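You operate a simulated robot arm through the tools that you are given. There is no shell and no other tool.

Carry out the task below with a simulated robot arm. There is one attempt and no reset: what you move stays moved.

Task
Roll the fluff off the blue throw and put it in the wide drawer.
Fine: the lint roller goes back where it stood; drawer shut. Set down upright: lint roller. What is to be rubbed or washed off counts as gone when no trace of it is left.
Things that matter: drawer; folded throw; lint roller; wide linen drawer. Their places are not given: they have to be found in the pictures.

Only the result counts: the job must be done as asked and must still hold three seconds after the hand-in. Knocking over, shifting, dropping, spilling or breaking anything else fails it.

Robot
A 7-joint arm with a two-finger parallel gripper, fixed in place. Base frame: the origin is on the floor under the middle of its stand, x ahead of it, y to its left, z up; the work surface is at about z = 850. Readings come in mm, degrees, newtons and seconds.
It reaches about 1524 mm from its shoulder. Its first joint turns from -149.0 to 149.0 degrees. Payload 3.5 kg.
The tool frame sits at the grasp point between the pads (the TCP): z along the fingers, y along the line on which they close. The tips reach 23 mm beyond it. Largest opening 94 mm; finger width 38, thickness 10; the body of the gripper, 54 by 96 mm, starts 39 mm behind the TCP.
Orientation is told as [roll, pitch, yaw] about the base's x, y, z axes, in that order, counted from this pose: with the fingers straight down and closing along the base's y, the tool's x points along the base's -x, its y along +y and its z along -z.

Tools
- The arm moves only by the tool move_arm. Its argument "plan" is a list of rows, each a list of 3 entries, a list of its own where there are three numbers: the shift along the tool's x, y, z in units of 400 mm (1.0 is 400 mm), then the turn, a rotation vector about the tool's x, y, z in units of 90 degrees (1.0 is 90 degrees), then the opening, from 0 (shut) to 1 (fully open). In form: [[[tx, ty, tz], [rx, ry, rz], jaw], ...]. A call has 1 to 20 rows; each row is the pose to reach, as a shift and turn from the pose commanded when the call began, along the tool's axes at that moment. A call with a number of a shift or a turn outside -1 to 1 is refused whole. Each row takes 0.2 s and may step no farther than 50 mm and 8.6 degrees from the row before; otherwise, or with a gripper value out of range, the whole call is refused. Where a pose cannot be reached the arm comes as near as it can. A force on the tool above 40 N (or 10 N above the force at the start of the call, whichever is more), or a blocked arm, ends the call early, and 0.2 s more pass. Each finger travels about 153 mm/s and halts on what it meets, pressing with about 32 N; the grip force reading is that of the motor and also rises with nothing between the fingers. The clock runs only during rows and for 0.2 s after the last one: add rows that repeat a pose to give the fingers time. The reply holds the time, the measured pose of the TCP, the force on the tool along the base axes, the opening and the grip force, in the units named above and with some noise, with the torque about the TCP (base axes, N m) and any sound that the robot's microphone picked up, and new pictures: "views" is both (left out), scene, wrist or none.
- Cameras (640 x 400 px; columns grow to the right, rows downward): "scene" is fixed at [45.2, 508.9, 1589.4]; the picture's right is [-0.89, -0.46, 0.00], its down [-0.17, 0.32, -0.93] and it looks along [0.43, -0.83, -0.36] (base axes); focal length 359 px, centre (320, 200). "wrist" rides on the gripper at [86, 16, -74] in the tool frame; the picture's right is [-0.18, 0.98, 0.00], its down [-0.58, -0.11, -0.81] and it looks along [-0.79, -0.15, 0.59] (tool axes); focal length 243 px, centre (320, 200).
- probe_pixels(camera, pixels): for up to 12 pixels [column, row] of the newest picture of that camera ("zoom" is the newest enlarged one), the place [x, y, z] in the base frame of the surface seen there, good to about 2 mm, but the place of the scene camera against the robot may be out by one fixed shift of up to 12 mm in any direction. It takes no simulated time.
- inspect(camera, box): a new picture of the part [left, top, right, bottom] of that camera's present view, enlarged. It takes no simulated time.
- close_job(): hands the job in; it is judged then, once.

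Leave the gripper open and the arm clear of the work at the hand-in unless told otherwise.

The tools are called after "Request:" by a JSON object that holds its "method" and its "body". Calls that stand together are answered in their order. move_arm: Moves the arm, as the interface text tells. Its arguments: {"type":"object","properties":{"plan":{"type":"array","items":{"type":"array"}},"views":{"type":"string","enum":["both","scene","wrist","none"]}},"required":["plan"]} The other tools are called the same way: probe_pixels (camera, pixels) gives the place of the surface under pixels of a picture; inspect (camera, box) takes an enlarged picture of a part of a camera's view; close_job () hands the job in.

At the start:

```text
clock: 0.0
ee_pos: [664.0, -873.0, 1208.9]
orientation: [-0.1, 0.0, 0.0]
force: [-0.8, 0.1, 0.5]
torque: [0.01, -0.02, 0.03]
opening: 94.2
grasp_force: 0.0
```

scene: 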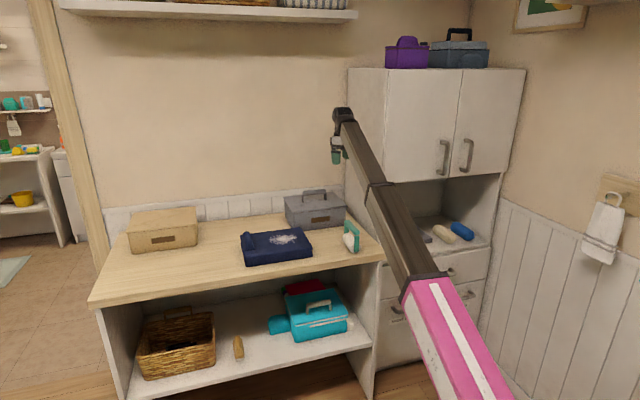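
wrist: 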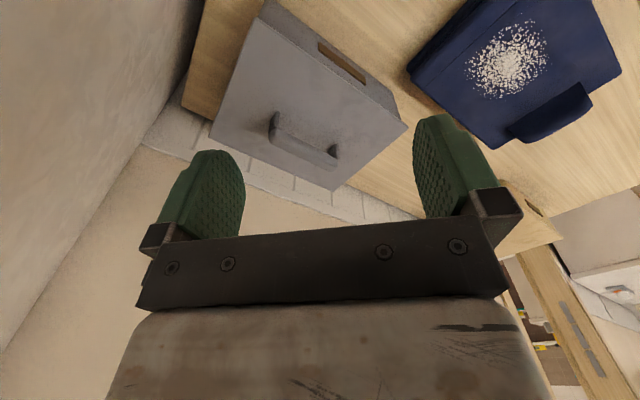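

I see a table with a navy folded throw (around px 275,245 in scene) with fluff, a teal/white object (350,237) that is probably the lint roller, and a cabinet with drawers to the right. I will enlarge those areas first.

Request:
{"method": "inspect", "body": {"camera": "scene", "box": [220, 180, 400, 292]}}

Request:
{"method": "inspect", "body": {"camera": "scene", "box": [340, 180, 540, 370]}}

Request:
{"method": "inspect", "body": {"camera": "wrist", "box": [180, 0, 640, 240]}}

```text
3.56 times, centred on (310, 236) of scene
```

zoom: 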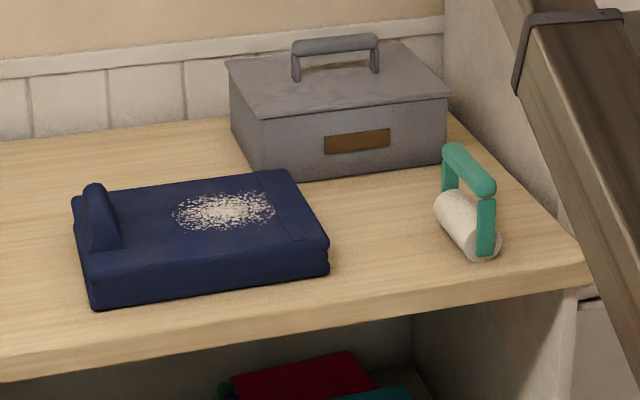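

```text
2.11 times, centred on (440, 275) of scene
```

zoom: 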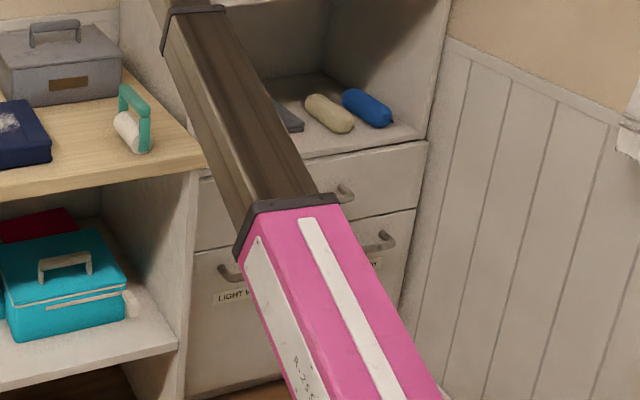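

```text
1.39 times, centred on (410, 120) of wrist
```

zoom: 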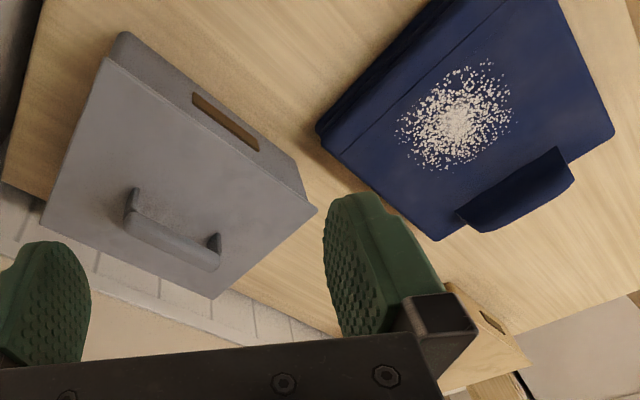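

I see the throw has a ridge/tab (a handle fold) at one end and fluff in the middle; the lint roller has a teal handle bar above a white roll. I will probe positions of throw, roller, table and drawers.

Request:
{"method": "probe_pixels", "body": {"camera": "scene", "pixels": [[243, 236], [299, 229], [311, 246], [248, 264], [282, 239], [247, 238], [352, 225], [350, 240], [356, 250], [380, 260], [95, 303], [130, 235]]}}

Request:
{"method": "probe_pixels", "body": {"camera": "wrist", "pixels": [[412, 70], [495, 146], [620, 73], [505, 60], [560, 110], [480, 80], [540, 40], [470, 70], [300, 60], [440, 20], [600, 150], [515, 130]]}}

Request:
{"method": "inspect", "body": {"camera": "scene", "box": [370, 240, 530, 340]}}

```text
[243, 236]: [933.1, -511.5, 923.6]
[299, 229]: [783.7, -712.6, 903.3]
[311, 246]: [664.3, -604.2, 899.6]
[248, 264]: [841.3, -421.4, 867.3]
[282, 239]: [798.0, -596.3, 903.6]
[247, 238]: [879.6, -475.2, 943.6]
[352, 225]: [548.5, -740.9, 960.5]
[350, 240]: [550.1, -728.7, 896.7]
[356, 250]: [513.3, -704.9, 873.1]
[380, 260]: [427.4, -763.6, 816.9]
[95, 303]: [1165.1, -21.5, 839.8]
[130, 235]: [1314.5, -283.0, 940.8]
```

```text
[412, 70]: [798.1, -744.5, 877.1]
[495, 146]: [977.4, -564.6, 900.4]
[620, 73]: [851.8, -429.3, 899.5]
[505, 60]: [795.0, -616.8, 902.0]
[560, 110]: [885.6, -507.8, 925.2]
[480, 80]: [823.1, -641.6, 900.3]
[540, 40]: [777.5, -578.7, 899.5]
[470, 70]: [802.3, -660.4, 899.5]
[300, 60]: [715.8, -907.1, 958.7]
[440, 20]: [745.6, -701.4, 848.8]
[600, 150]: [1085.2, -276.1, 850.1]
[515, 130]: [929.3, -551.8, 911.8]
```

```text
4.00 times, centred on (450, 290) of scene
```

zoom: 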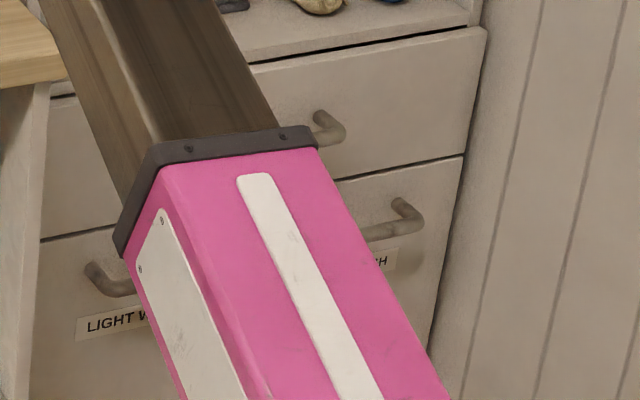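

The wide drawer seems to be the top one in the cabinet (its handle partly hidden behind the arm), with hamper doors labelled below. I will probe its front, edges and handles.

Request:
{"method": "probe_pixels", "body": {"camera": "zoom", "pixels": [[470, 40], [455, 155], [380, 60], [370, 165], [330, 125], [320, 142], [60, 110], [70, 220], [405, 215], [120, 285], [60, 250], [470, 10]]}}

Request:
{"method": "probe_pixels", "body": {"camera": "scene", "pixels": [[455, 230], [465, 232], [490, 240], [425, 237], [440, 225], [500, 175], [480, 180], [375, 255], [386, 290], [345, 240], [290, 220], [345, 220]]}}

```text
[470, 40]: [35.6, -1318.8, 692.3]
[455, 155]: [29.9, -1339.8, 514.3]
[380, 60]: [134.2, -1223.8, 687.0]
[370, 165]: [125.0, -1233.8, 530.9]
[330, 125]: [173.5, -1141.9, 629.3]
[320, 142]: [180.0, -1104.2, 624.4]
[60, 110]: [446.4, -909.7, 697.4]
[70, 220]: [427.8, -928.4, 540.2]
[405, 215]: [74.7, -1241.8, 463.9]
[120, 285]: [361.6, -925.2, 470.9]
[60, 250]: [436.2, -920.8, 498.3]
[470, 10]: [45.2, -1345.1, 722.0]
```

```text
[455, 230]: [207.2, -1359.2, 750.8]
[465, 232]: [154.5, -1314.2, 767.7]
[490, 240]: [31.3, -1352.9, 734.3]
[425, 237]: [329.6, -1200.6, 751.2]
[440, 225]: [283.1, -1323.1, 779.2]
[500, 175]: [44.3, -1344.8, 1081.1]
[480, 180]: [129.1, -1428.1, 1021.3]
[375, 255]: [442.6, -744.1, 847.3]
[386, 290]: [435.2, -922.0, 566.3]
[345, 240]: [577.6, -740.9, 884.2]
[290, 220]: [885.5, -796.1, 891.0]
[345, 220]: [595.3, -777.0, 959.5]
```

Geometry so far: table front and cabinet front run along the 45° line (base x=y direction). The roller handle is near (548,-741,960), throw top at z≈900, wide drawer front z≈540–700 with a protruding handle near (177,-1120,627). Next I turn the gripper 45° to square with the table and back off to look at the roller with the wrist camera.

Request:
{"method": "move_arm", "body": {"plan": [[[0.068, 0.0768, 0.0104], [0, 0, 0.0714], 1], [[0.1357, 0.1536, 0.0207], [0, 0, 0.1429], 1], [[0.2036, 0.2304, 0.0311], [0, 0, 0.2143], 1], [[0.2714, 0.3071, 0.0414], [0, 0, 0.2857], 1], [[0.3393, 0.3839, 0.0518], [0, 0, 0.3571], 1], [[0.4071, 0.4607, 0.0621], [0, 0, 0.4286], 1], [[0.475, 0.5375, 0.0725], [0, 0, 0.5], 1]]}}

```text
clock: 0.7
ee_pos: [597.4, -798.7, 1199.6]
orientation: [-0.3, -0.1, -14.3]
force: [-10.3, -13.3, -2.3]
torque: [1.24, -1.2, 1.68]
opening: 93.8
grasp_force: 0.0
stopped in row 3: the force on the tool passed its limit at 88 N (the readings are from after the stop); the commanded pose is now the measured one
```

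scene: 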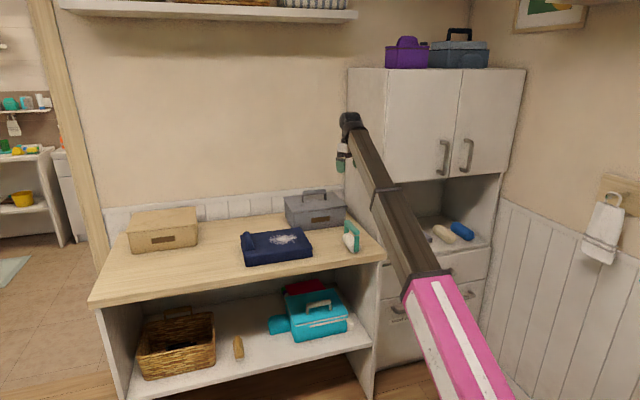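
wrist: 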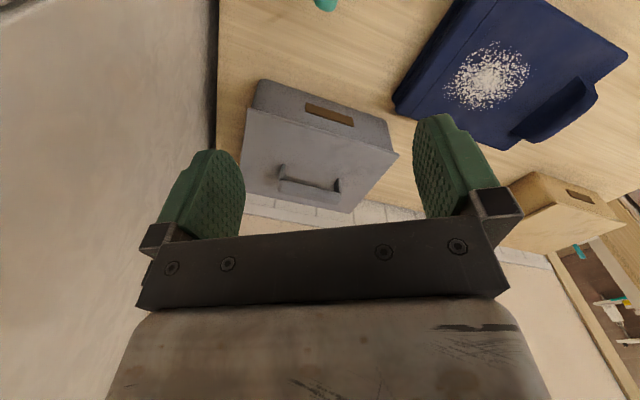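

The force limit tripped: the hand likely touched the upper cabinet's side panel. I probe that panel's location relative to the hand before moving away.

Request:
{"method": "probe_pixels", "body": {"camera": "scene", "pixels": [[349, 80], [385, 90], [386, 160], [349, 200], [345, 205], [395, 100], [348, 125], [342, 165], [365, 100], [352, 180]]}}

Request:
{"method": "probe_pixels", "body": {"camera": "wrist", "pixels": [[205, 100], [150, 120], [100, 100], [50, 50], [190, 30], [30, 200], [100, 250], [325, 4]]}}

Request:
{"method": "inspect", "body": {"camera": "scene", "box": [300, 80, 460, 180]}}

```text
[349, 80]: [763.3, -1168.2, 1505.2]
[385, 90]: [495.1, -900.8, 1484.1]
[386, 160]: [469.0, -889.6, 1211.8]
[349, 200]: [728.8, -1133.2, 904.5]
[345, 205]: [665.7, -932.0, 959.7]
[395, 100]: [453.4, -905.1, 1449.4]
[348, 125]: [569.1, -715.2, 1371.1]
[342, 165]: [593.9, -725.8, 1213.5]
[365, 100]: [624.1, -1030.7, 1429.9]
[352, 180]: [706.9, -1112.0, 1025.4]
```

```text
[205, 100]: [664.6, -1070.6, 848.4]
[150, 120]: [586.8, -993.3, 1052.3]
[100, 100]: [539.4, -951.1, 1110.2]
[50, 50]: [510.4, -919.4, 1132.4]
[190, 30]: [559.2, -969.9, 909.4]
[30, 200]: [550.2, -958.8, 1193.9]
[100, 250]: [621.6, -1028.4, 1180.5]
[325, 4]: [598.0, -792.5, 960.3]
```

```text
4.00 times, centred on (380, 130) of scene
```

zoom: 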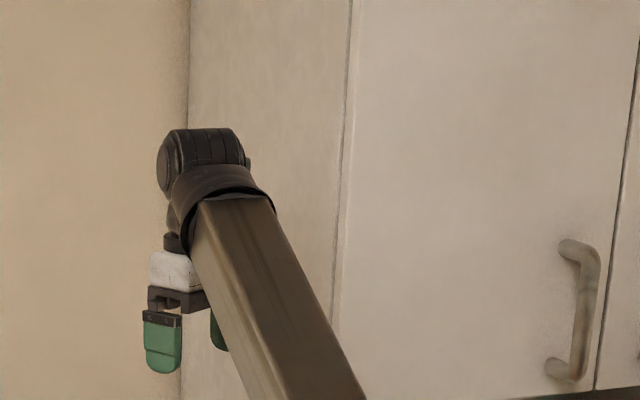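

The cabinet side is at u≈-288 along the table line, and my TCP is about 146 mm from it. I probe the forearm and wrist to see which part touched.

Request:
{"method": "probe_pixels", "body": {"camera": "scene", "pixels": [[355, 125], [370, 160], [385, 195], [400, 230], [415, 270], [430, 290], [460, 360], [480, 395], [345, 117], [344, 160], [355, 165], [410, 215]]}}

```text
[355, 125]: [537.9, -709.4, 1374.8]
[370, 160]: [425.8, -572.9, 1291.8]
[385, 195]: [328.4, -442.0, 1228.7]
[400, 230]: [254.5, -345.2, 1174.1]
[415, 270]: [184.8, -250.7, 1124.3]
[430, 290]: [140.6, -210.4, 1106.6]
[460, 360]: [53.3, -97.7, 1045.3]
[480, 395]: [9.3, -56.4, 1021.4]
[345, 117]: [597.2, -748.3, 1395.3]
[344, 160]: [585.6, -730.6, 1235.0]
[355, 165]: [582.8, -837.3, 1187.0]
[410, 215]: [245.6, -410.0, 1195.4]
```

The forearm is far from the cabinet, so the contact (if any) may be between hand and forearm, or a dynamic jolt. I hold still for two rows to read the settled force.

Request:
{"method": "move_arm", "body": {"plan": [[[0, 0, 0], [0, 0, 0], 1], [[0, 0, 0], [0, 0, 0], 1]], "views": "none"}}

```text
clock: 1.3
ee_pos: [597.3, -798.9, 1198.8]
orientation: [-0.2, -0.2, -14.3]
force: [-18.3, -20.2, -7.8]
torque: [1.52, -2.48, 2.58]
opening: 94.0
grasp_force: 0.2
```

A steady force at about the wrist-camera's position means the camera housing presses on the forearm; it happens because the forearm slopes up steeply at this height. I turn back 8° and go down, where the forearm is flatter, before turning again.

Request:
{"method": "move_arm", "body": {"plan": [[[0, 0, 0.01], [0, 0, -0.09], 1], [[0, 0, 0.1], [0, 0, -0.13], 1], [[0, 0, 0.2], [0, 0, -0.13], 1], [[0, 0, 0.3], [0, 0, -0.13], 1], [[0, 0, 0.36], [0, 0, -0.13], 1]]}}

```text
clock: 2.5
ee_pos: [598.0, -797.8, 1055.8]
orientation: [-0.3, 0.0, -2.8]
force: [-0.6, -0.1, 0.0]
torque: [0.02, 0.0, -0.02]
opening: 94.2
grasp_force: 0.1
```

scene: 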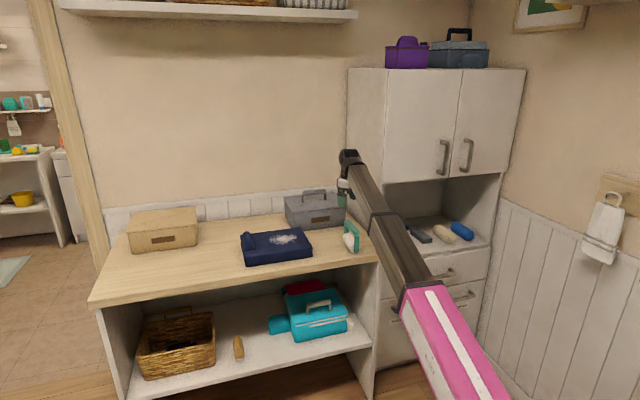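
wrist: 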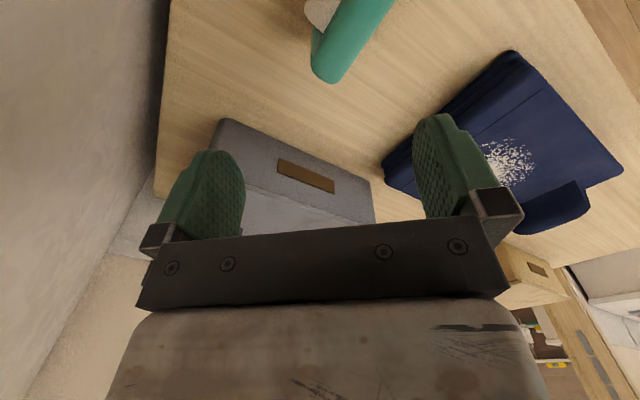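

Contact is gone (force ≈0). Now I rotate gradually to yaw −45° at this lower height, and watch the force.

Request:
{"method": "move_arm", "body": {"plan": [[[0, 0, 0], [0, 0, 0.08], 1], [[0, 0, 0], [0, 0, 0.16], 1], [[0, 0, 0], [0, 0, 0.24], 1], [[0, 0, 0], [0, 0, 0.32], 1], [[0, 0, 0], [0, 0, 0.4], 1], [[0, 0, 0], [0, 0, 0.469], 1]]}}

```text
clock: 3.9
ee_pos: [597.1, -799.0, 1054.8]
orientation: [-0.2, -0.2, -45.1]
force: [-0.1, 1.3, 0.4]
torque: [-0.03, 0.02, -0.03]
opening: 93.9
grasp_force: 0.1
```

scene: 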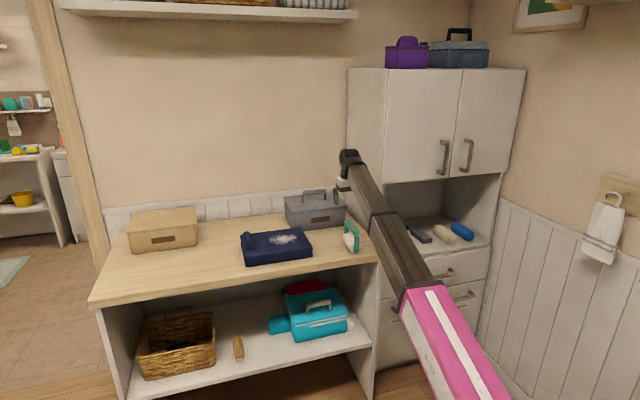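
wrist: 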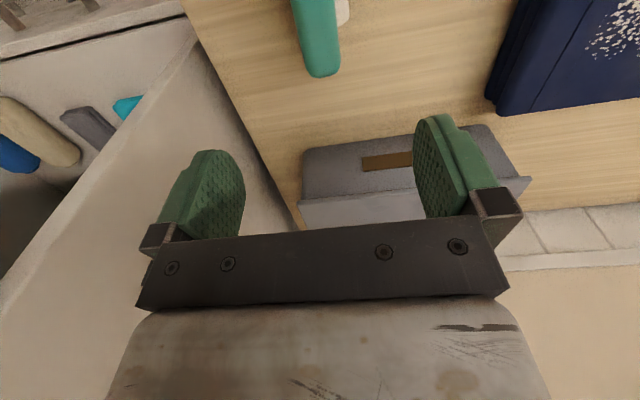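

Free turn. Next I back up (tool +x, towards the robot) by 170 mm so the roller comes into the wrist view.

Request:
{"method": "move_arm", "body": {"plan": [[[0.1, 0, 0], [0, 0, 0], 1], [[0.2, 0, 0], [0, 0, 0], 1], [[0.3, 0, 0], [0, 0, 0], 1], [[0.4, 0, 0], [0, 0, 0], 1], [[0.425, 0, 0], [0, 0, 0], 1]]}}

```text
clock: 5.1
ee_pos: [477.6, -678.6, 1052.6]
orientation: [-0.3, -0.2, -45.0]
force: [0.0, 0.5, -0.9]
torque: [0.03, -0.01, 0.01]
opening: 94.0
grasp_force: 0.1
```

scene: 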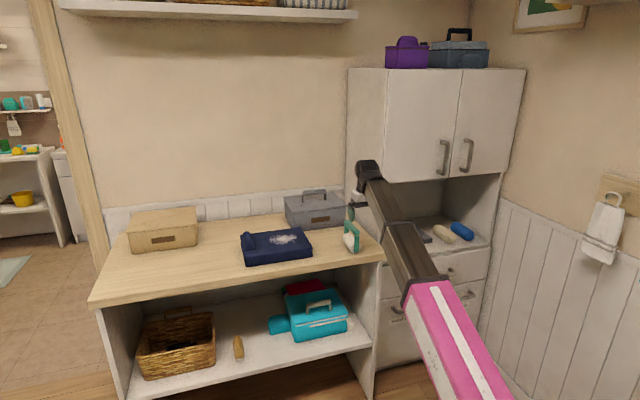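
wrist: 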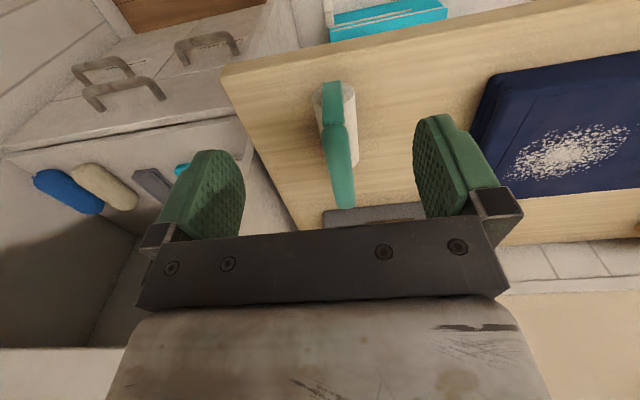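

Now the wrist camera sees the roller (335,140), throw (570,130) and the cabinet handles (125,90),(100,65),(205,45). I enlarge and probe.

Request:
{"method": "inspect", "body": {"camera": "wrist", "box": [290, 60, 390, 220]}}

Request:
{"method": "probe_pixels", "body": {"camera": "wrist", "pixels": [[330, 90], [334, 110], [338, 135], [342, 165], [343, 195], [348, 110], [355, 140], [320, 105], [352, 155], [300, 150], [326, 145], [350, 90]]}}

Request:
{"method": "probe_pixels", "body": {"camera": "wrist", "pixels": [[500, 75], [475, 130], [480, 195], [575, 150], [515, 175], [510, 145], [640, 130], [600, 100], [560, 175], [600, 135], [540, 130], [625, 150]]}}

Request:
{"method": "inspect", "body": {"camera": "wrist", "box": [0, 0, 280, 175]}}

```text
2.50 times, centred on (340, 140) of wrist
```

zoom: 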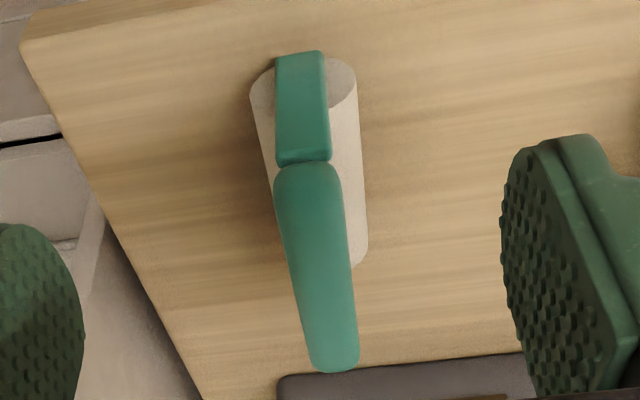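

```text
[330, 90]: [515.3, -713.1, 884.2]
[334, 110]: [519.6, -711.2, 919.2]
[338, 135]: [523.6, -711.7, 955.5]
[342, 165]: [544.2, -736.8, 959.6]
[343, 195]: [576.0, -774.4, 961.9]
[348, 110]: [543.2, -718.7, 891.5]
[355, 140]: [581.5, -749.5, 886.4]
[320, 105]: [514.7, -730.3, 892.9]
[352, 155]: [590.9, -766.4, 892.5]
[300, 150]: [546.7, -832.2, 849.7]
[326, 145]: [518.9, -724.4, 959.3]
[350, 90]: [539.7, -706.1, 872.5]
```

```text
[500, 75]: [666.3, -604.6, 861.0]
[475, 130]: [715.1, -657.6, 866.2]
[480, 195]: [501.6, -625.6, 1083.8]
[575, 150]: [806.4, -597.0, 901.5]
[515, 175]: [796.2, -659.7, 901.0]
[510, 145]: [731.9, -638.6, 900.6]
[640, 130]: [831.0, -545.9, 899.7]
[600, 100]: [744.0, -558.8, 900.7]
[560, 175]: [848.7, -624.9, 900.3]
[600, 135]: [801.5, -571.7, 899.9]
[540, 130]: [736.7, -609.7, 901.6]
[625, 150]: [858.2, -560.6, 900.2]
```

```text
2.29 times, centred on (140, 88) of wrist
```

zoom: 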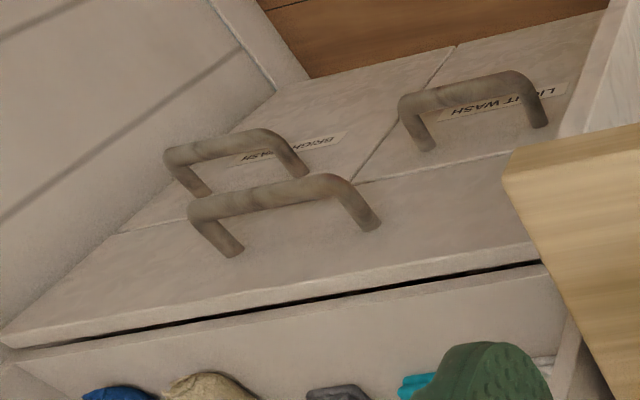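

The wide drawer spans the cabinet with one horizontal U-shaped handle. I probe the handle and the drawer edges.

Request:
{"method": "probe_pixels", "body": {"camera": "zoom", "pixels": [[200, 210], [260, 195], [330, 183], [230, 248], [370, 222], [360, 205], [300, 290], [500, 255], [30, 340], [500, 165], [140, 240], [300, 230]]}}

Request:
{"method": "probe_pixels", "body": {"camera": "zoom", "pixels": [[230, 345], [400, 312], [530, 268], [60, 370], [520, 300], [510, 180], [560, 300], [330, 175], [340, 190], [200, 200], [265, 205], [265, 185]]}}

```text
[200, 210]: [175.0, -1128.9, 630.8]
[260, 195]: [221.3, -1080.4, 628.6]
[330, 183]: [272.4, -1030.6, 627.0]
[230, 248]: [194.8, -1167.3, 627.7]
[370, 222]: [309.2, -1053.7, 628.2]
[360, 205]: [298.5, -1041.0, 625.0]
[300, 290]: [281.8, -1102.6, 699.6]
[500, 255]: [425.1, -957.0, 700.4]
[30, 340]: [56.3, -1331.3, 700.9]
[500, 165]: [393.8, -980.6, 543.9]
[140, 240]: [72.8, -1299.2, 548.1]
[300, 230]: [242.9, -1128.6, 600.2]
```

```text
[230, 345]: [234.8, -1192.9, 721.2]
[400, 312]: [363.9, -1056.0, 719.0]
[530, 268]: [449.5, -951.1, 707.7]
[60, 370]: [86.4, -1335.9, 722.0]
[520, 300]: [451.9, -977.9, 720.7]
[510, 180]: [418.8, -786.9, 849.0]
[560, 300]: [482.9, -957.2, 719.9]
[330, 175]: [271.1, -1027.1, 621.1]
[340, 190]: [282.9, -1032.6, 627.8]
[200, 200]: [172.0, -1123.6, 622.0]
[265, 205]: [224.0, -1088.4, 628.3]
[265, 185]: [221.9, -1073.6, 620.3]
```

The drawer handle bar is at about (222,-1081,622), front plane 40 mm behind it. Now I measure the lint roller's handle accurately: take a fresh zoom and probe left/right edges of the bar.

Request:
{"method": "inspect", "body": {"camera": "wrist", "box": [290, 60, 390, 220]}}

Request:
{"method": "probe_pixels", "body": {"camera": "zoom", "pixels": [[283, 200], [338, 195], [290, 250], [345, 250], [302, 320], [353, 320], [312, 360], [355, 358], [282, 180], [335, 178], [262, 130], [350, 130]]}}

Request:
{"method": "probe_pixels", "body": {"camera": "zoom", "pixels": [[280, 70], [322, 65], [283, 120], [325, 120], [300, 56], [348, 80], [362, 200], [365, 245], [256, 100], [345, 65], [270, 160], [355, 262]]}}

```text
2.50 times, centred on (340, 140) of wrist
```

zoom: 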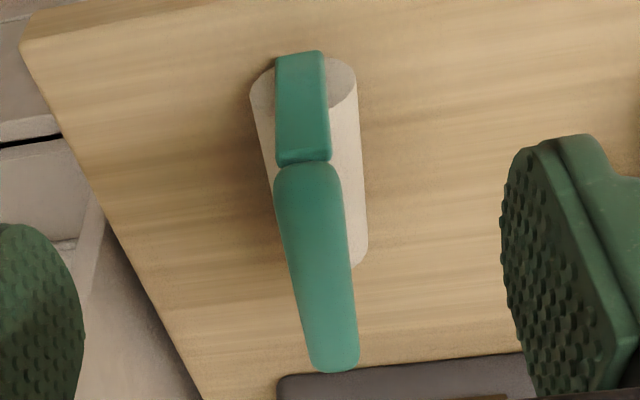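

```text
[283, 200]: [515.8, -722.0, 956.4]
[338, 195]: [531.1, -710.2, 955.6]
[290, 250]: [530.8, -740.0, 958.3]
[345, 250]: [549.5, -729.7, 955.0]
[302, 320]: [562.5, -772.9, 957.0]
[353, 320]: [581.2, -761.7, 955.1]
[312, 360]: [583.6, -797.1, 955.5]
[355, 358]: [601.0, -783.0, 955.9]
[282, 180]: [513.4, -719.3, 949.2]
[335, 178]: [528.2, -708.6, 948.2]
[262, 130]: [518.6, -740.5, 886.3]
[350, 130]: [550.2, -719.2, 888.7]
```

```text
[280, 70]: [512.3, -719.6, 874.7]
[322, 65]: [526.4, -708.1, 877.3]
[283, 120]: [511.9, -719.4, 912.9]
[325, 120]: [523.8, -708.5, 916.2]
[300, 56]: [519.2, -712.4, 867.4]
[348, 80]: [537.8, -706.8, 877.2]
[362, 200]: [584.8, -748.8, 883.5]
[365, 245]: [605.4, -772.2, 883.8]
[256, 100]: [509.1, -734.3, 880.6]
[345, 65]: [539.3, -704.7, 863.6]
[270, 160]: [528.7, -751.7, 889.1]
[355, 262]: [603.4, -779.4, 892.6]
```

The handle bar centreline runs from (523,-716) to (592,-790), i.e. heading about −47°, ~22 mm wide, top z≈960, centre ≈(558,-754). I move over it with 2° extra turn, stopping at TCP z≈1000 (tips at ≈977).

Request:
{"method": "move_arm", "body": {"plan": [[[-0.092, 0.003, 0.03], [0, 0, 0.022], 1], [[-0.184, 0.006, 0.06], [0, 0, 0.022], 1], [[-0.2755, 0.00875, 0.09], [0, 0, 0.022], 1], [[-0.2755, 0.00875, 0.1315], [0, 0, 0.022], 1]]}}

```text
clock: 6.1
ee_pos: [557.3, -754.4, 1002.5]
orientation: [-0.2, -0.2, -47.0]
force: [1.2, -0.4, -0.4]
torque: [-0.02, 0.0, 0.0]
opening: 94.2
grasp_force: 0.0
```

scene: 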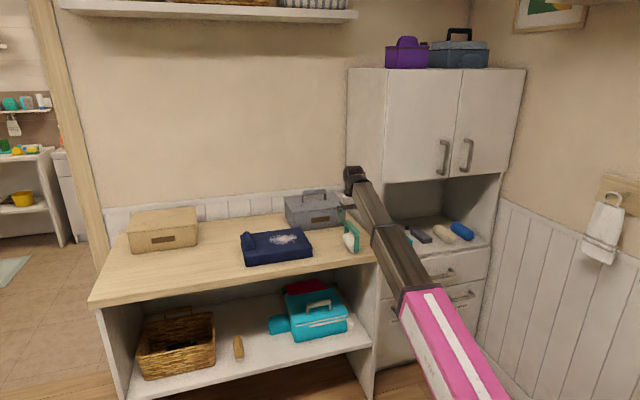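
wrist: 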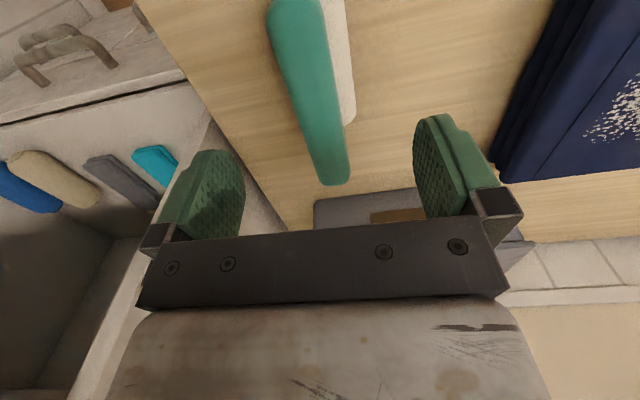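

The bar lies between the fingers. I lower to z≈946 with the gripper open, then close on the bar.

Request:
{"method": "move_arm", "body": {"plan": [[[0, 0, 0.07], [0, 0, 0], 1], [[0, 0, 0.141], [0, 0, 0], 1], [[0, 0, 0.141], [0, 0, 0], 1]]}}

```text
clock: 6.9
ee_pos: [558.4, -752.6, 944.9]
orientation: [-0.3, -0.3, -47.0]
force: [-0.4, -0.3, -0.9]
torque: [0.0, 0.01, 0.03]
opening: 94.0
grasp_force: 0.1
```

scene: 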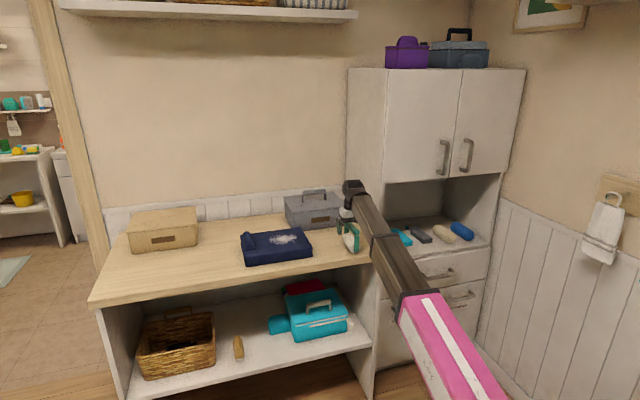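
wrist: 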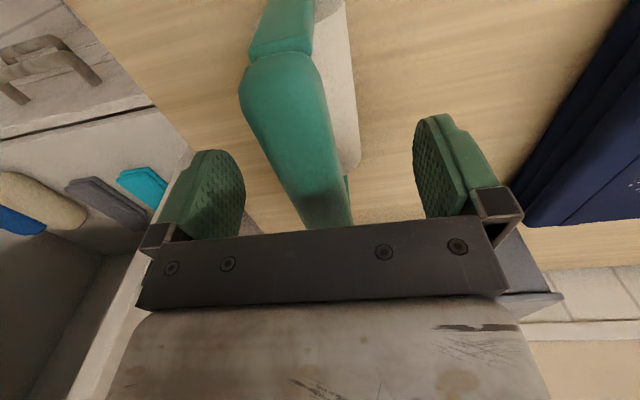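

The bar is between the fingers, perhaps a few mm left of centre. I probe the bar's sides at the finger depth to centre better.

Request:
{"method": "probe_pixels", "body": {"camera": "wrist", "pixels": [[262, 130], [328, 120], [278, 160], [336, 150], [292, 190], [342, 180], [302, 215], [347, 210], [245, 70], [310, 60], [290, 80], [320, 200]]}}

```text
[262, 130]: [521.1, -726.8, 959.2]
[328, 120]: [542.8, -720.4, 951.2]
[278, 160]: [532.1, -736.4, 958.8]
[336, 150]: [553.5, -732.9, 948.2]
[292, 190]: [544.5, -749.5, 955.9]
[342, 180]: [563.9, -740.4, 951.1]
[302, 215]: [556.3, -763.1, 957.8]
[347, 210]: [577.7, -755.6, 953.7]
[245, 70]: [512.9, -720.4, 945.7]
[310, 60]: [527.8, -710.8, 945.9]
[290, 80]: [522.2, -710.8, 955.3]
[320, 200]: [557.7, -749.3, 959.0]
```

The bar centre is at u≈-135.7 versus my -137.3, and heading ≈ −45.7°. I correct by 1.5 mm and 1.2°, then close.

Request:
{"method": "move_arm", "body": {"plan": [[[0, 0.004, 0], [0, 0, -0.013], 1], [[0, 0.004, 0], [0, 0, -0.013], 0.6], [[0, 0.004, 0], [0, 0, -0.013], 0.3], [[0, 0.004, 0], [0, 0, -0.013], 0.0], [[0, 0.004, 0], [0, 0, -0.013], 0.0], [[0, 0.004, 0], [0, 0, -0.013], 0.0]]}}

```text
clock: 8.3
ee_pos: [560.3, -751.5, 946.5]
orientation: [-0.2, -0.2, -45.7]
force: [0.8, -0.1, 0.6]
torque: [0.0, 0.02, -0.03]
opening: 25.7
grasp_force: 32.1
```

scene: 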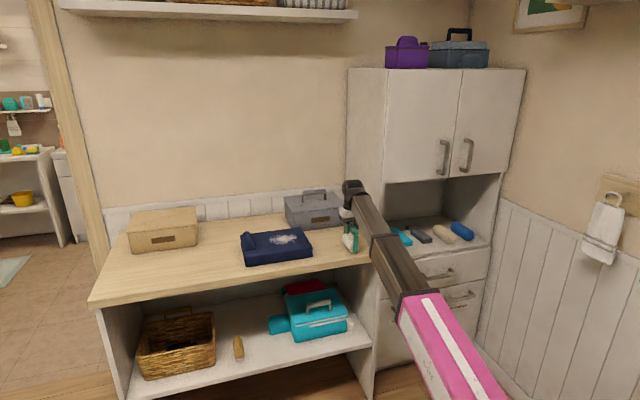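
wrist: 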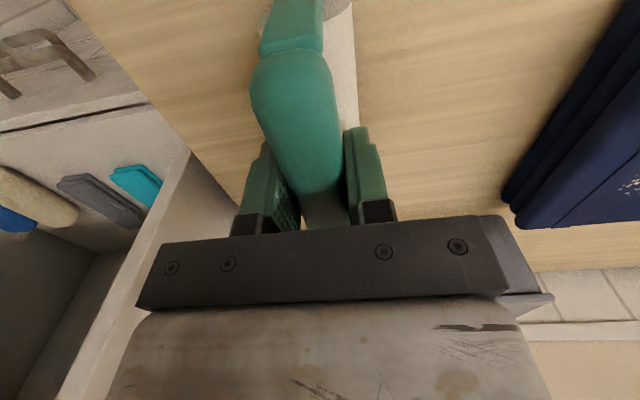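

Gripped (opening 25.7 mm, 32 N). Grasp pose recorded: (560.3,-751.5,946.5), yaw −45.7. Now I lift straight up about 95 mm.

Request:
{"method": "move_arm", "body": {"plan": [[[0, 0, -0.06], [0, 0, 0], 0], [[0, 0, -0.14], [0, 0, 0], 0], [[0, 0, -0.235], [0, 0, 0], 0], [[0, 0, -0.235], [0, 0, 0], 0]]}}

```text
clock: 9.3
ee_pos: [557.8, -752.8, 1039.4]
orientation: [-0.2, -0.2, -45.8]
force: [0.2, -0.1, -1.0]
torque: [-0.02, -0.02, 0.03]
opening: 25.9
grasp_force: 32.9
```

scene: 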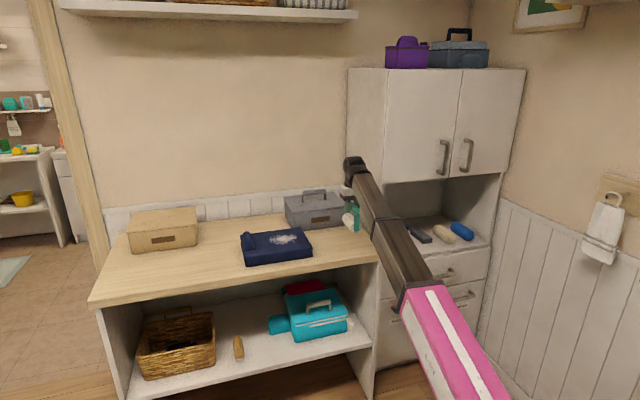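
wrist: 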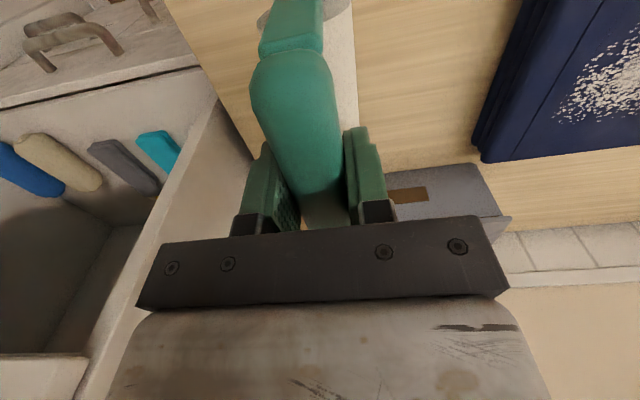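

The roller is held and clear. I move towards the throw (tool +y 160 mm, +x 60 mm) to view the fluff closely.

Request:
{"method": "move_arm", "body": {"plan": [[[0.04, 0.1, -0.02], [0, 0, 0], 0], [[0.08, 0.2, -0.04], [0, 0, 0], 0], [[0.12, 0.3, -0.05], [0, 0, 0], 0], [[0.15, 0.4, -0.05], [0, 0, 0], 0], [[0.15, 0.4, -0.05], [0, 0, 0], 0]]}}

```text
clock: 10.5
ee_pos: [629.3, -599.8, 1059.0]
orientation: [-0.2, -0.2, -45.8]
force: [0.8, -0.5, -0.4]
torque: [-0.02, 0.01, -0.01]
opening: 25.8
grasp_force: 32.3
```

scene: 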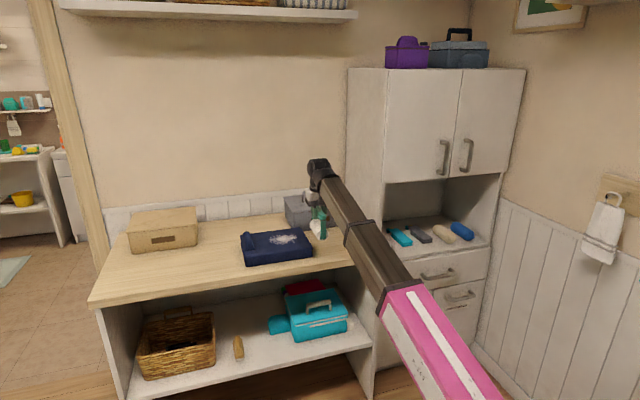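
wrist: 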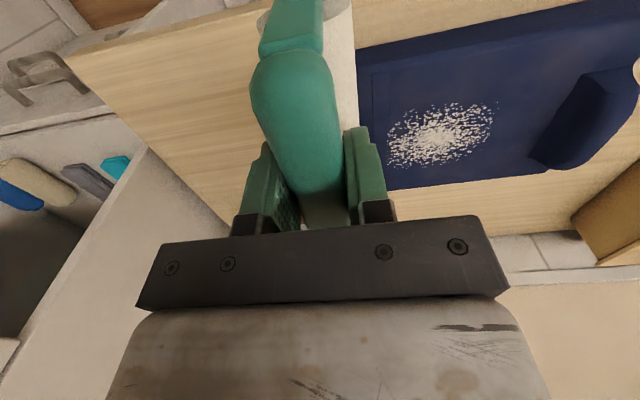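

Good view of the whole throw now. I zoom and probe the fluff extents, the throw corners and the fin.

Request:
{"method": "inspect", "body": {"camera": "wrist", "box": [350, 0, 640, 200]}}

Request:
{"method": "probe_pixels", "body": {"camera": "wrist", "pixels": [[387, 165], [386, 130], [410, 108], [450, 102], [496, 104], [490, 130], [470, 150], [430, 167], [400, 168], [440, 135], [388, 150], [420, 105]]}}

Request:
{"method": "probe_pixels", "body": {"camera": "wrist", "pixels": [[388, 188], [360, 52], [628, 5], [548, 172], [535, 150], [578, 162], [590, 80], [632, 72], [610, 120], [560, 120], [362, 100], [530, 172]]}}

```text
2.00 times, centred on (495, 100) of wrist
```

zoom: 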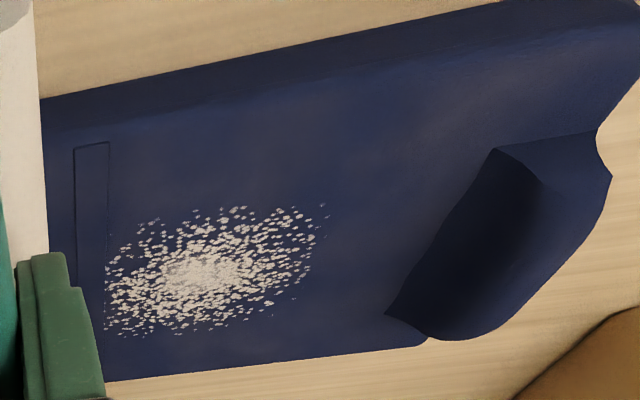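

```text
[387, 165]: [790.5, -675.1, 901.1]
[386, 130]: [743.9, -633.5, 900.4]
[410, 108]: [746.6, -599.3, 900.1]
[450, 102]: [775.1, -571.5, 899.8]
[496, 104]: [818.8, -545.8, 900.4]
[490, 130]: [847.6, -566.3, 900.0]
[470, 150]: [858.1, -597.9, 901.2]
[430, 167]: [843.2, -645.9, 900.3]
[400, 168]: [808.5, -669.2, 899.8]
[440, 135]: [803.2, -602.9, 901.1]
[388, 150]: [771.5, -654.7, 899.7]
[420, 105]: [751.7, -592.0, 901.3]
```

```text
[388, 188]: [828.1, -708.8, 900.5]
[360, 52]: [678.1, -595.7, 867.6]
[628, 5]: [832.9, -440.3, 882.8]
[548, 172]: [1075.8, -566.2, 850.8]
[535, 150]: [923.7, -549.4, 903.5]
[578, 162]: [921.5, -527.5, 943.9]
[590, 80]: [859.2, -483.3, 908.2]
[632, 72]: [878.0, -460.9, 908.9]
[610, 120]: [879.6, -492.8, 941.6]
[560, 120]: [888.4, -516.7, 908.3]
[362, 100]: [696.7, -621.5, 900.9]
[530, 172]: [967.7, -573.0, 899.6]
```

Fluff spans u≈75…200, v≈945…1055 (along/into the table) on a top at z≈900; the roll is about 90 mm long and centred under the TCP. The throw's fin is at u≈265–295, v≈945–1042, up to z≈944. I move over the right-hand clean border of the throw (u=60, v=970), roll bottom ≈15 mm above it.

Request:
{"method": "move_arm", "body": {"plan": [[[-0.084, 0.034, 0.02], [0, 0, 0], 0], [[-0.168, 0.068, 0.06], [0, 0, 0], 0], [[-0.2508, 0.1013, 0.1], [0, 0, 0], 0], [[-0.2508, 0.1013, 0.1175], [0, 0, 0], 0], [[-0.2508, 0.1013, 0.1175], [0, 0, 0], 0]]}}

```text
clock: 11.7
ee_pos: [730.8, -642.5, 1011.9]
orientation: [-0.2, -0.2, -45.7]
force: [-1.0, 0.0, -1.5]
torque: [-0.03, 0.01, 0.01]
opening: 25.9
grasp_force: 32.7
```

scene: 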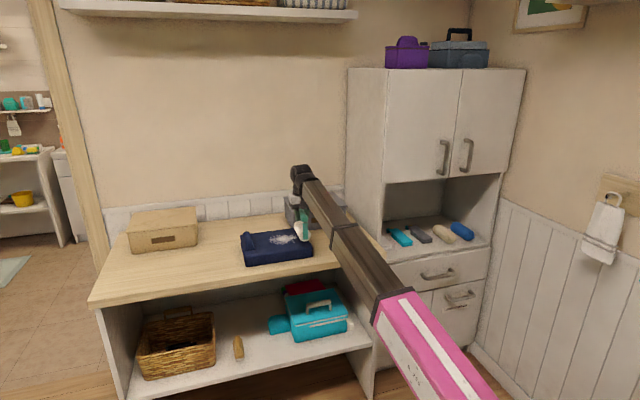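
wrist: 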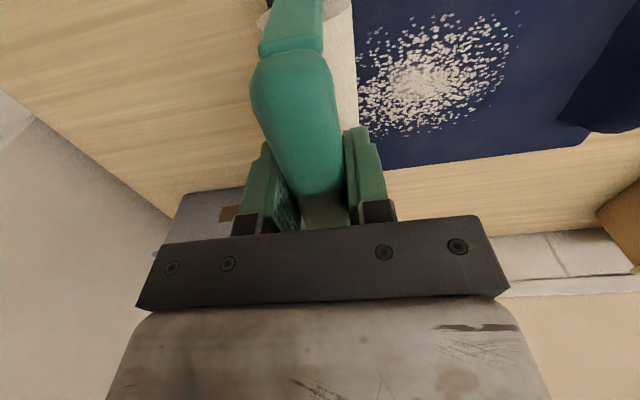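

Roll hangs just over the clean border with fluff to its right (wrist (430,75)). I lower in small steps to feel contact.

Request:
{"method": "move_arm", "body": {"plan": [[[0, 0, 0.015], [0, 0, 0], 0], [[0, 0, 0.03], [0, 0, 0], 0], [[0, 0, 0.035], [0, 0, 0], 0]], "views": "none"}}

```text
clock: 12.5
ee_pos: [730.2, -642.2, 998.6]
orientation: [-0.2, -0.2, -45.8]
force: [-0.3, -0.4, -1.4]
torque: [0.01, 0.0, 0.03]
opening: 25.5
grasp_force: 32.4
```

No contact yet at 998.6. I go down another 2–4 mm.

Request:
{"method": "move_arm", "body": {"plan": [[[0, 0, 0.004], [0, 0, 0], 0], [[0, 0, 0.008], [0, 0, 0], 0], [[0, 0, 0.008], [0, 0, 0], 0]], "views": "none"}}

```text
clock: 13.3
ee_pos: [729.7, -642.5, 995.4]
orientation: [-0.2, -0.2, -45.7]
force: [-0.4, 0.6, 5.4]
torque: [0.19, 0.01, 0.0]
opening: 25.7
grasp_force: 32.2
```

Contact: about +6 N upward. I press about 0.8 mm more and roll along +u (tool +y) in 15 mm rows for 60 mm, then look.

Request:
{"method": "move_arm", "body": {"plan": [[[0, 0, 0.002], [0, 0, 0], 0], [[0, 0.0375, 0.002], [0, 0, 0], 0], [[0, 0.075, 0.002], [0, 0, 0], 0], [[0, 0.1125, 0.002], [0, 0, 0], 0], [[0, 0.15, 0.002], [0, 0, 0], 0]]}}

```text
clock: 14.5
ee_pos: [773.1, -601.3, 994.3]
orientation: [-0.1, -0.3, -45.9]
force: [-7.8, -8.3, 24.8]
torque: [-0.44, 0.39, 0.02]
opening: 25.8
grasp_force: 31.8
```

scene: 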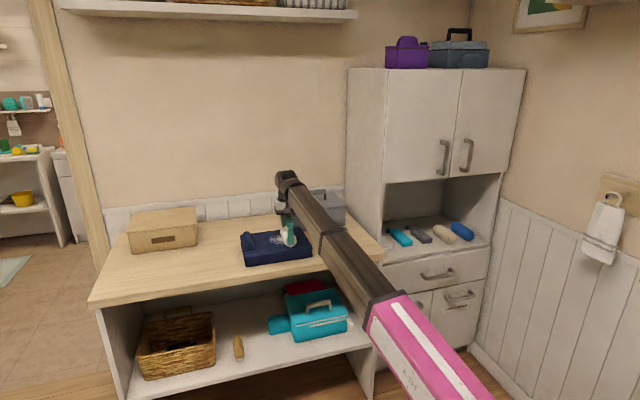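
wrist: 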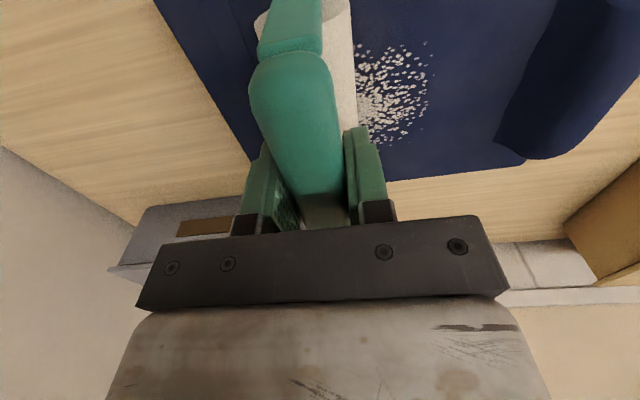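

Fluff behind the roll is gone (clean navy at wrist (225,70)); normal force is ~25 N with ~11 N drag, so I should lighten. I check whether the throw slid by probing its edges.

Request:
{"method": "probe_pixels", "body": {"camera": "wrist", "pixels": [[500, 135], [545, 60], [540, 130], [525, 158], [400, 178], [190, 50], [240, 145], [430, 50], [428, 100], [380, 145]]}}

Request:
{"method": "probe_pixels", "body": {"camera": "scene", "pixels": [[243, 236], [311, 246], [248, 264], [247, 238]]}}

Request:
{"method": "inspect", "body": {"camera": "scene", "box": [220, 180, 400, 292]}}

```text
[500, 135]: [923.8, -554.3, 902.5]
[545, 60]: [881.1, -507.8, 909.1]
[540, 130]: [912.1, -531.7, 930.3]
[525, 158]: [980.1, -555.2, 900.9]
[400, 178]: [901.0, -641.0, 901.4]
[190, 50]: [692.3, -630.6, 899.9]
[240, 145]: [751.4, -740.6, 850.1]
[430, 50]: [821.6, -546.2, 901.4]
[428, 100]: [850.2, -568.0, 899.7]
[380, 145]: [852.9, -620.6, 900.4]
```

```text
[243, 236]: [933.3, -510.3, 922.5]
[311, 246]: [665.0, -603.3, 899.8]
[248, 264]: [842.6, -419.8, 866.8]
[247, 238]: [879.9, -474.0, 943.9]
```

```text
3.56 times, centred on (310, 236) of scene
```

zoom: 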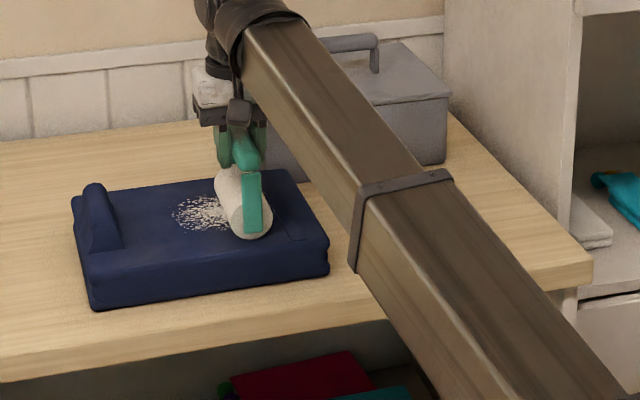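

The throw hasn't moved. I ease up 0.8 mm and continue rolling 100 mm to u≈222, just before the fin (u≈264).

Request:
{"method": "move_arm", "body": {"plan": [[[0, 0, -0.002], [0, 0, 0], 0], [[0, 0.0375, -0.002], [0, 0, 0], 0], [[0, 0.075, -0.002], [0, 0, 0], 0], [[0, 0.1125, -0.002], [0, 0, 0], 0], [[0, 0.15, -0.002], [0, 0, 0], 0], [[0, 0.1875, -0.002], [0, 0, 0], 0], [[0, 0.225, -0.002], [0, 0, 0], 0], [[0, 0.25, -0.002], [0, 0, 0], 0]]}}

```text
clock: 16.3
ee_pos: [845.7, -528.9, 994.9]
orientation: [-0.3, -0.3, -45.8]
force: [-2.3, -3.3, 10.4]
torque: [-0.22, 0.12, 0.01]
opening: 25.8
grasp_force: 32.5
```

scene: 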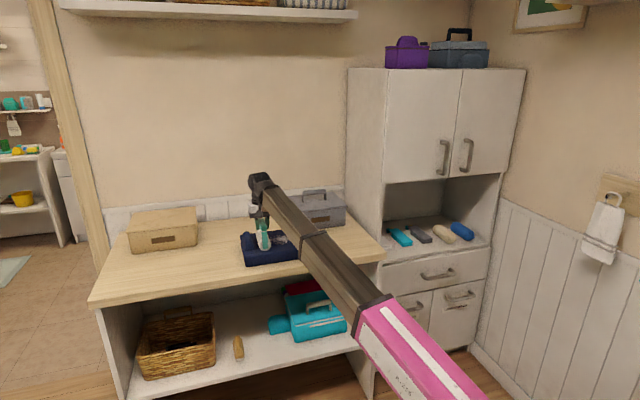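
wrist: 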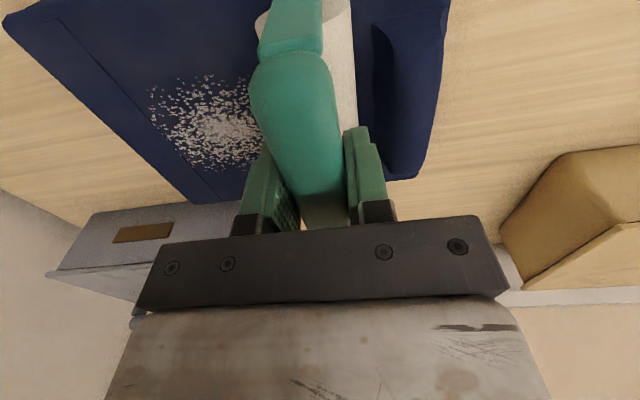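

I see fluff remaining at wrist (205,120), looking thinner/greyer. I zoom to judge what a pass removed.

Request:
{"method": "inspect", "body": {"camera": "wrist", "box": [100, 40, 300, 200]}}

Request:
{"method": "probe_pixels", "body": {"camera": "wrist", "pixels": [[152, 92], [200, 78], [245, 90], [205, 125], [180, 160], [215, 168], [250, 150], [165, 125]]}}

```text
2.50 times, centred on (200, 120) of wrist
```

zoom: 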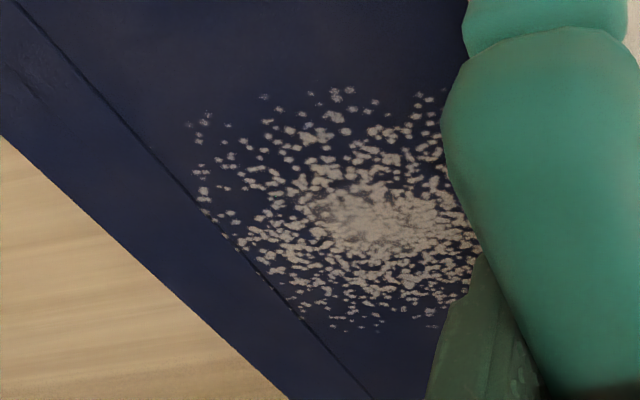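

```text
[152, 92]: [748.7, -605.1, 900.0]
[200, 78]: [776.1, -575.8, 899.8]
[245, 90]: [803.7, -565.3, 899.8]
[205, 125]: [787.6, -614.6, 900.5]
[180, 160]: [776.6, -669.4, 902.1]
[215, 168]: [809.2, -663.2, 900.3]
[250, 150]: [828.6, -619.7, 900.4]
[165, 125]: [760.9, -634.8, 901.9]
```

The fluff is fading (thinner and more translucent) rather than vanishing at once, so several strokes are needed. I lift 4 mm, shift 40 mm deeper (v≈1012), lower, and stroke back to the right.

Request:
{"method": "move_arm", "body": {"plan": [[[0, 0, -0.012], [0, 0, 0], 0], [[-0.1, 0, -0.012], [0, 0, 0], 0], [[-0.1, 0, -0.004], [0, 0, 0], 0], [[-0.1, 0, 0.0], [0, 0, 0], 0], [[-0.1, -0.05, 0.0], [0, 0, 0], 0], [[-0.1, -0.1, 0.0], [0, 0, 0], 0], [[-0.1, -0.15, 0.0], [0, 0, 0], 0], [[-0.1, -0.2, 0.0], [0, 0, 0], 0], [[-0.1, -0.25, 0.0], [0, 0, 0], 0], [[-0.1, -0.3, 0.0], [0, 0, 0], 0], [[-0.1, -0.35, 0.0], [0, 0, 0], 0], [[-0.1, -0.4, 0.0], [0, 0, 0], 0]]}}

```text
clock: 18.9
ee_pos: [758.8, -669.6, 995.3]
orientation: [-0.2, -0.2, -45.9]
force: [-0.2, 0.3, -0.7]
torque: [0.04, 0.02, 0.01]
opening: 25.6
grasp_force: 32.1
```

scene: 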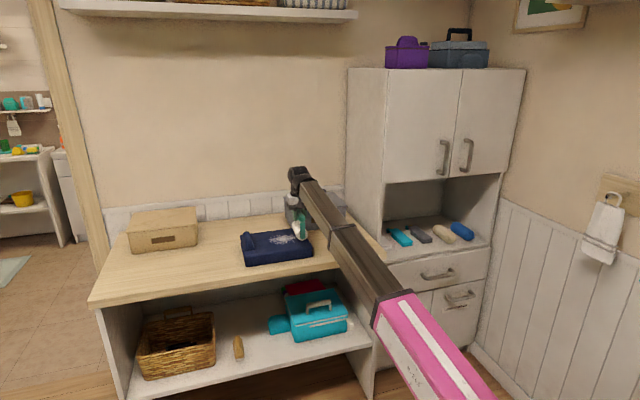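
wrist: 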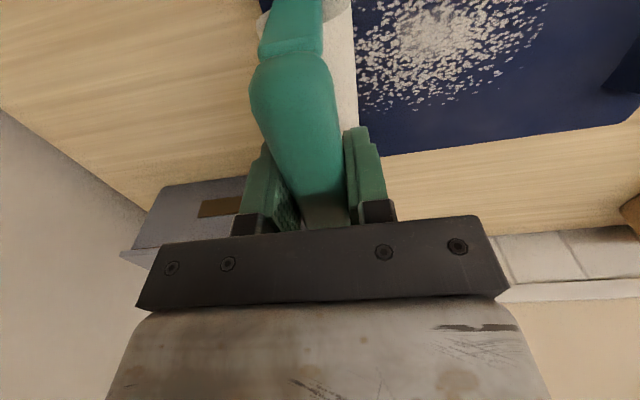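

At the end of the stroke the force was ~0, so contact was lost; I lower 1.2 mm in steps to regain ~10–20 N before stroking.

Request:
{"method": "move_arm", "body": {"plan": [[[0, 0, 0.002], [0, 0, 0], 0], [[0, 0, 0.004], [0, 0, 0], 0], [[0, 0, 0.004], [0, 0, 0], 0]], "views": "none"}}

```text
clock: 19.7
ee_pos: [758.2, -672.2, 993.5]
orientation: [-0.2, -0.1, -45.8]
force: [-0.1, -0.6, 9.6]
torque: [0.19, -0.11, 0.02]
opening: 25.7
grasp_force: 31.6
```

Contact regained at ~10 N. Now a +u stroke of 160 mm at v≈1012, in 20 mm rows.

Request:
{"method": "move_arm", "body": {"plan": [[[0, 0.05, 0.001], [0, 0, 0], 0], [[0, 0.1, 0.001], [0, 0, 0], 0], [[0, 0.15, 0.001], [0, 0, 0], 0], [[0, 0.2, 0.001], [0, 0, 0], 0], [[0, 0.25, 0.001], [0, 0, 0], 0], [[0, 0.3, 0.001], [0, 0, 0], 0], [[0, 0.35, 0.001], [0, 0, 0], 0], [[0, 0.4, 0.001], [0, 0, 0], 0]]}}

```text
clock: 21.5
ee_pos: [873.5, -559.4, 993.1]
orientation: [-0.1, -0.1, -45.8]
force: [-8.4, -6.2, 25.1]
torque: [-0.33, 0.37, 0.05]
opening: 25.9
grasp_force: 32.2
```

scene: 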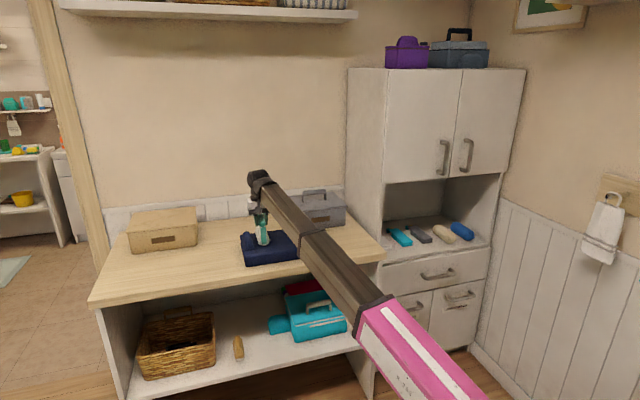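
wrist: 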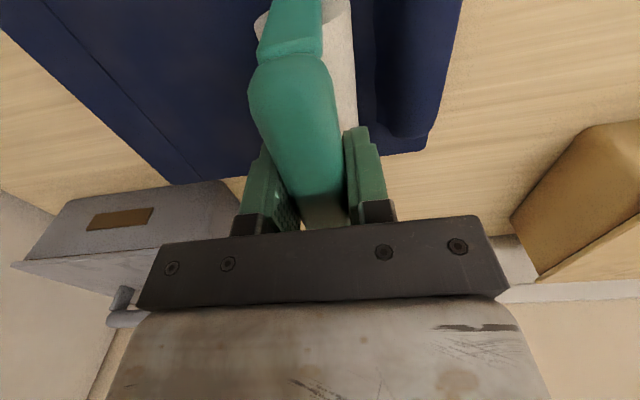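

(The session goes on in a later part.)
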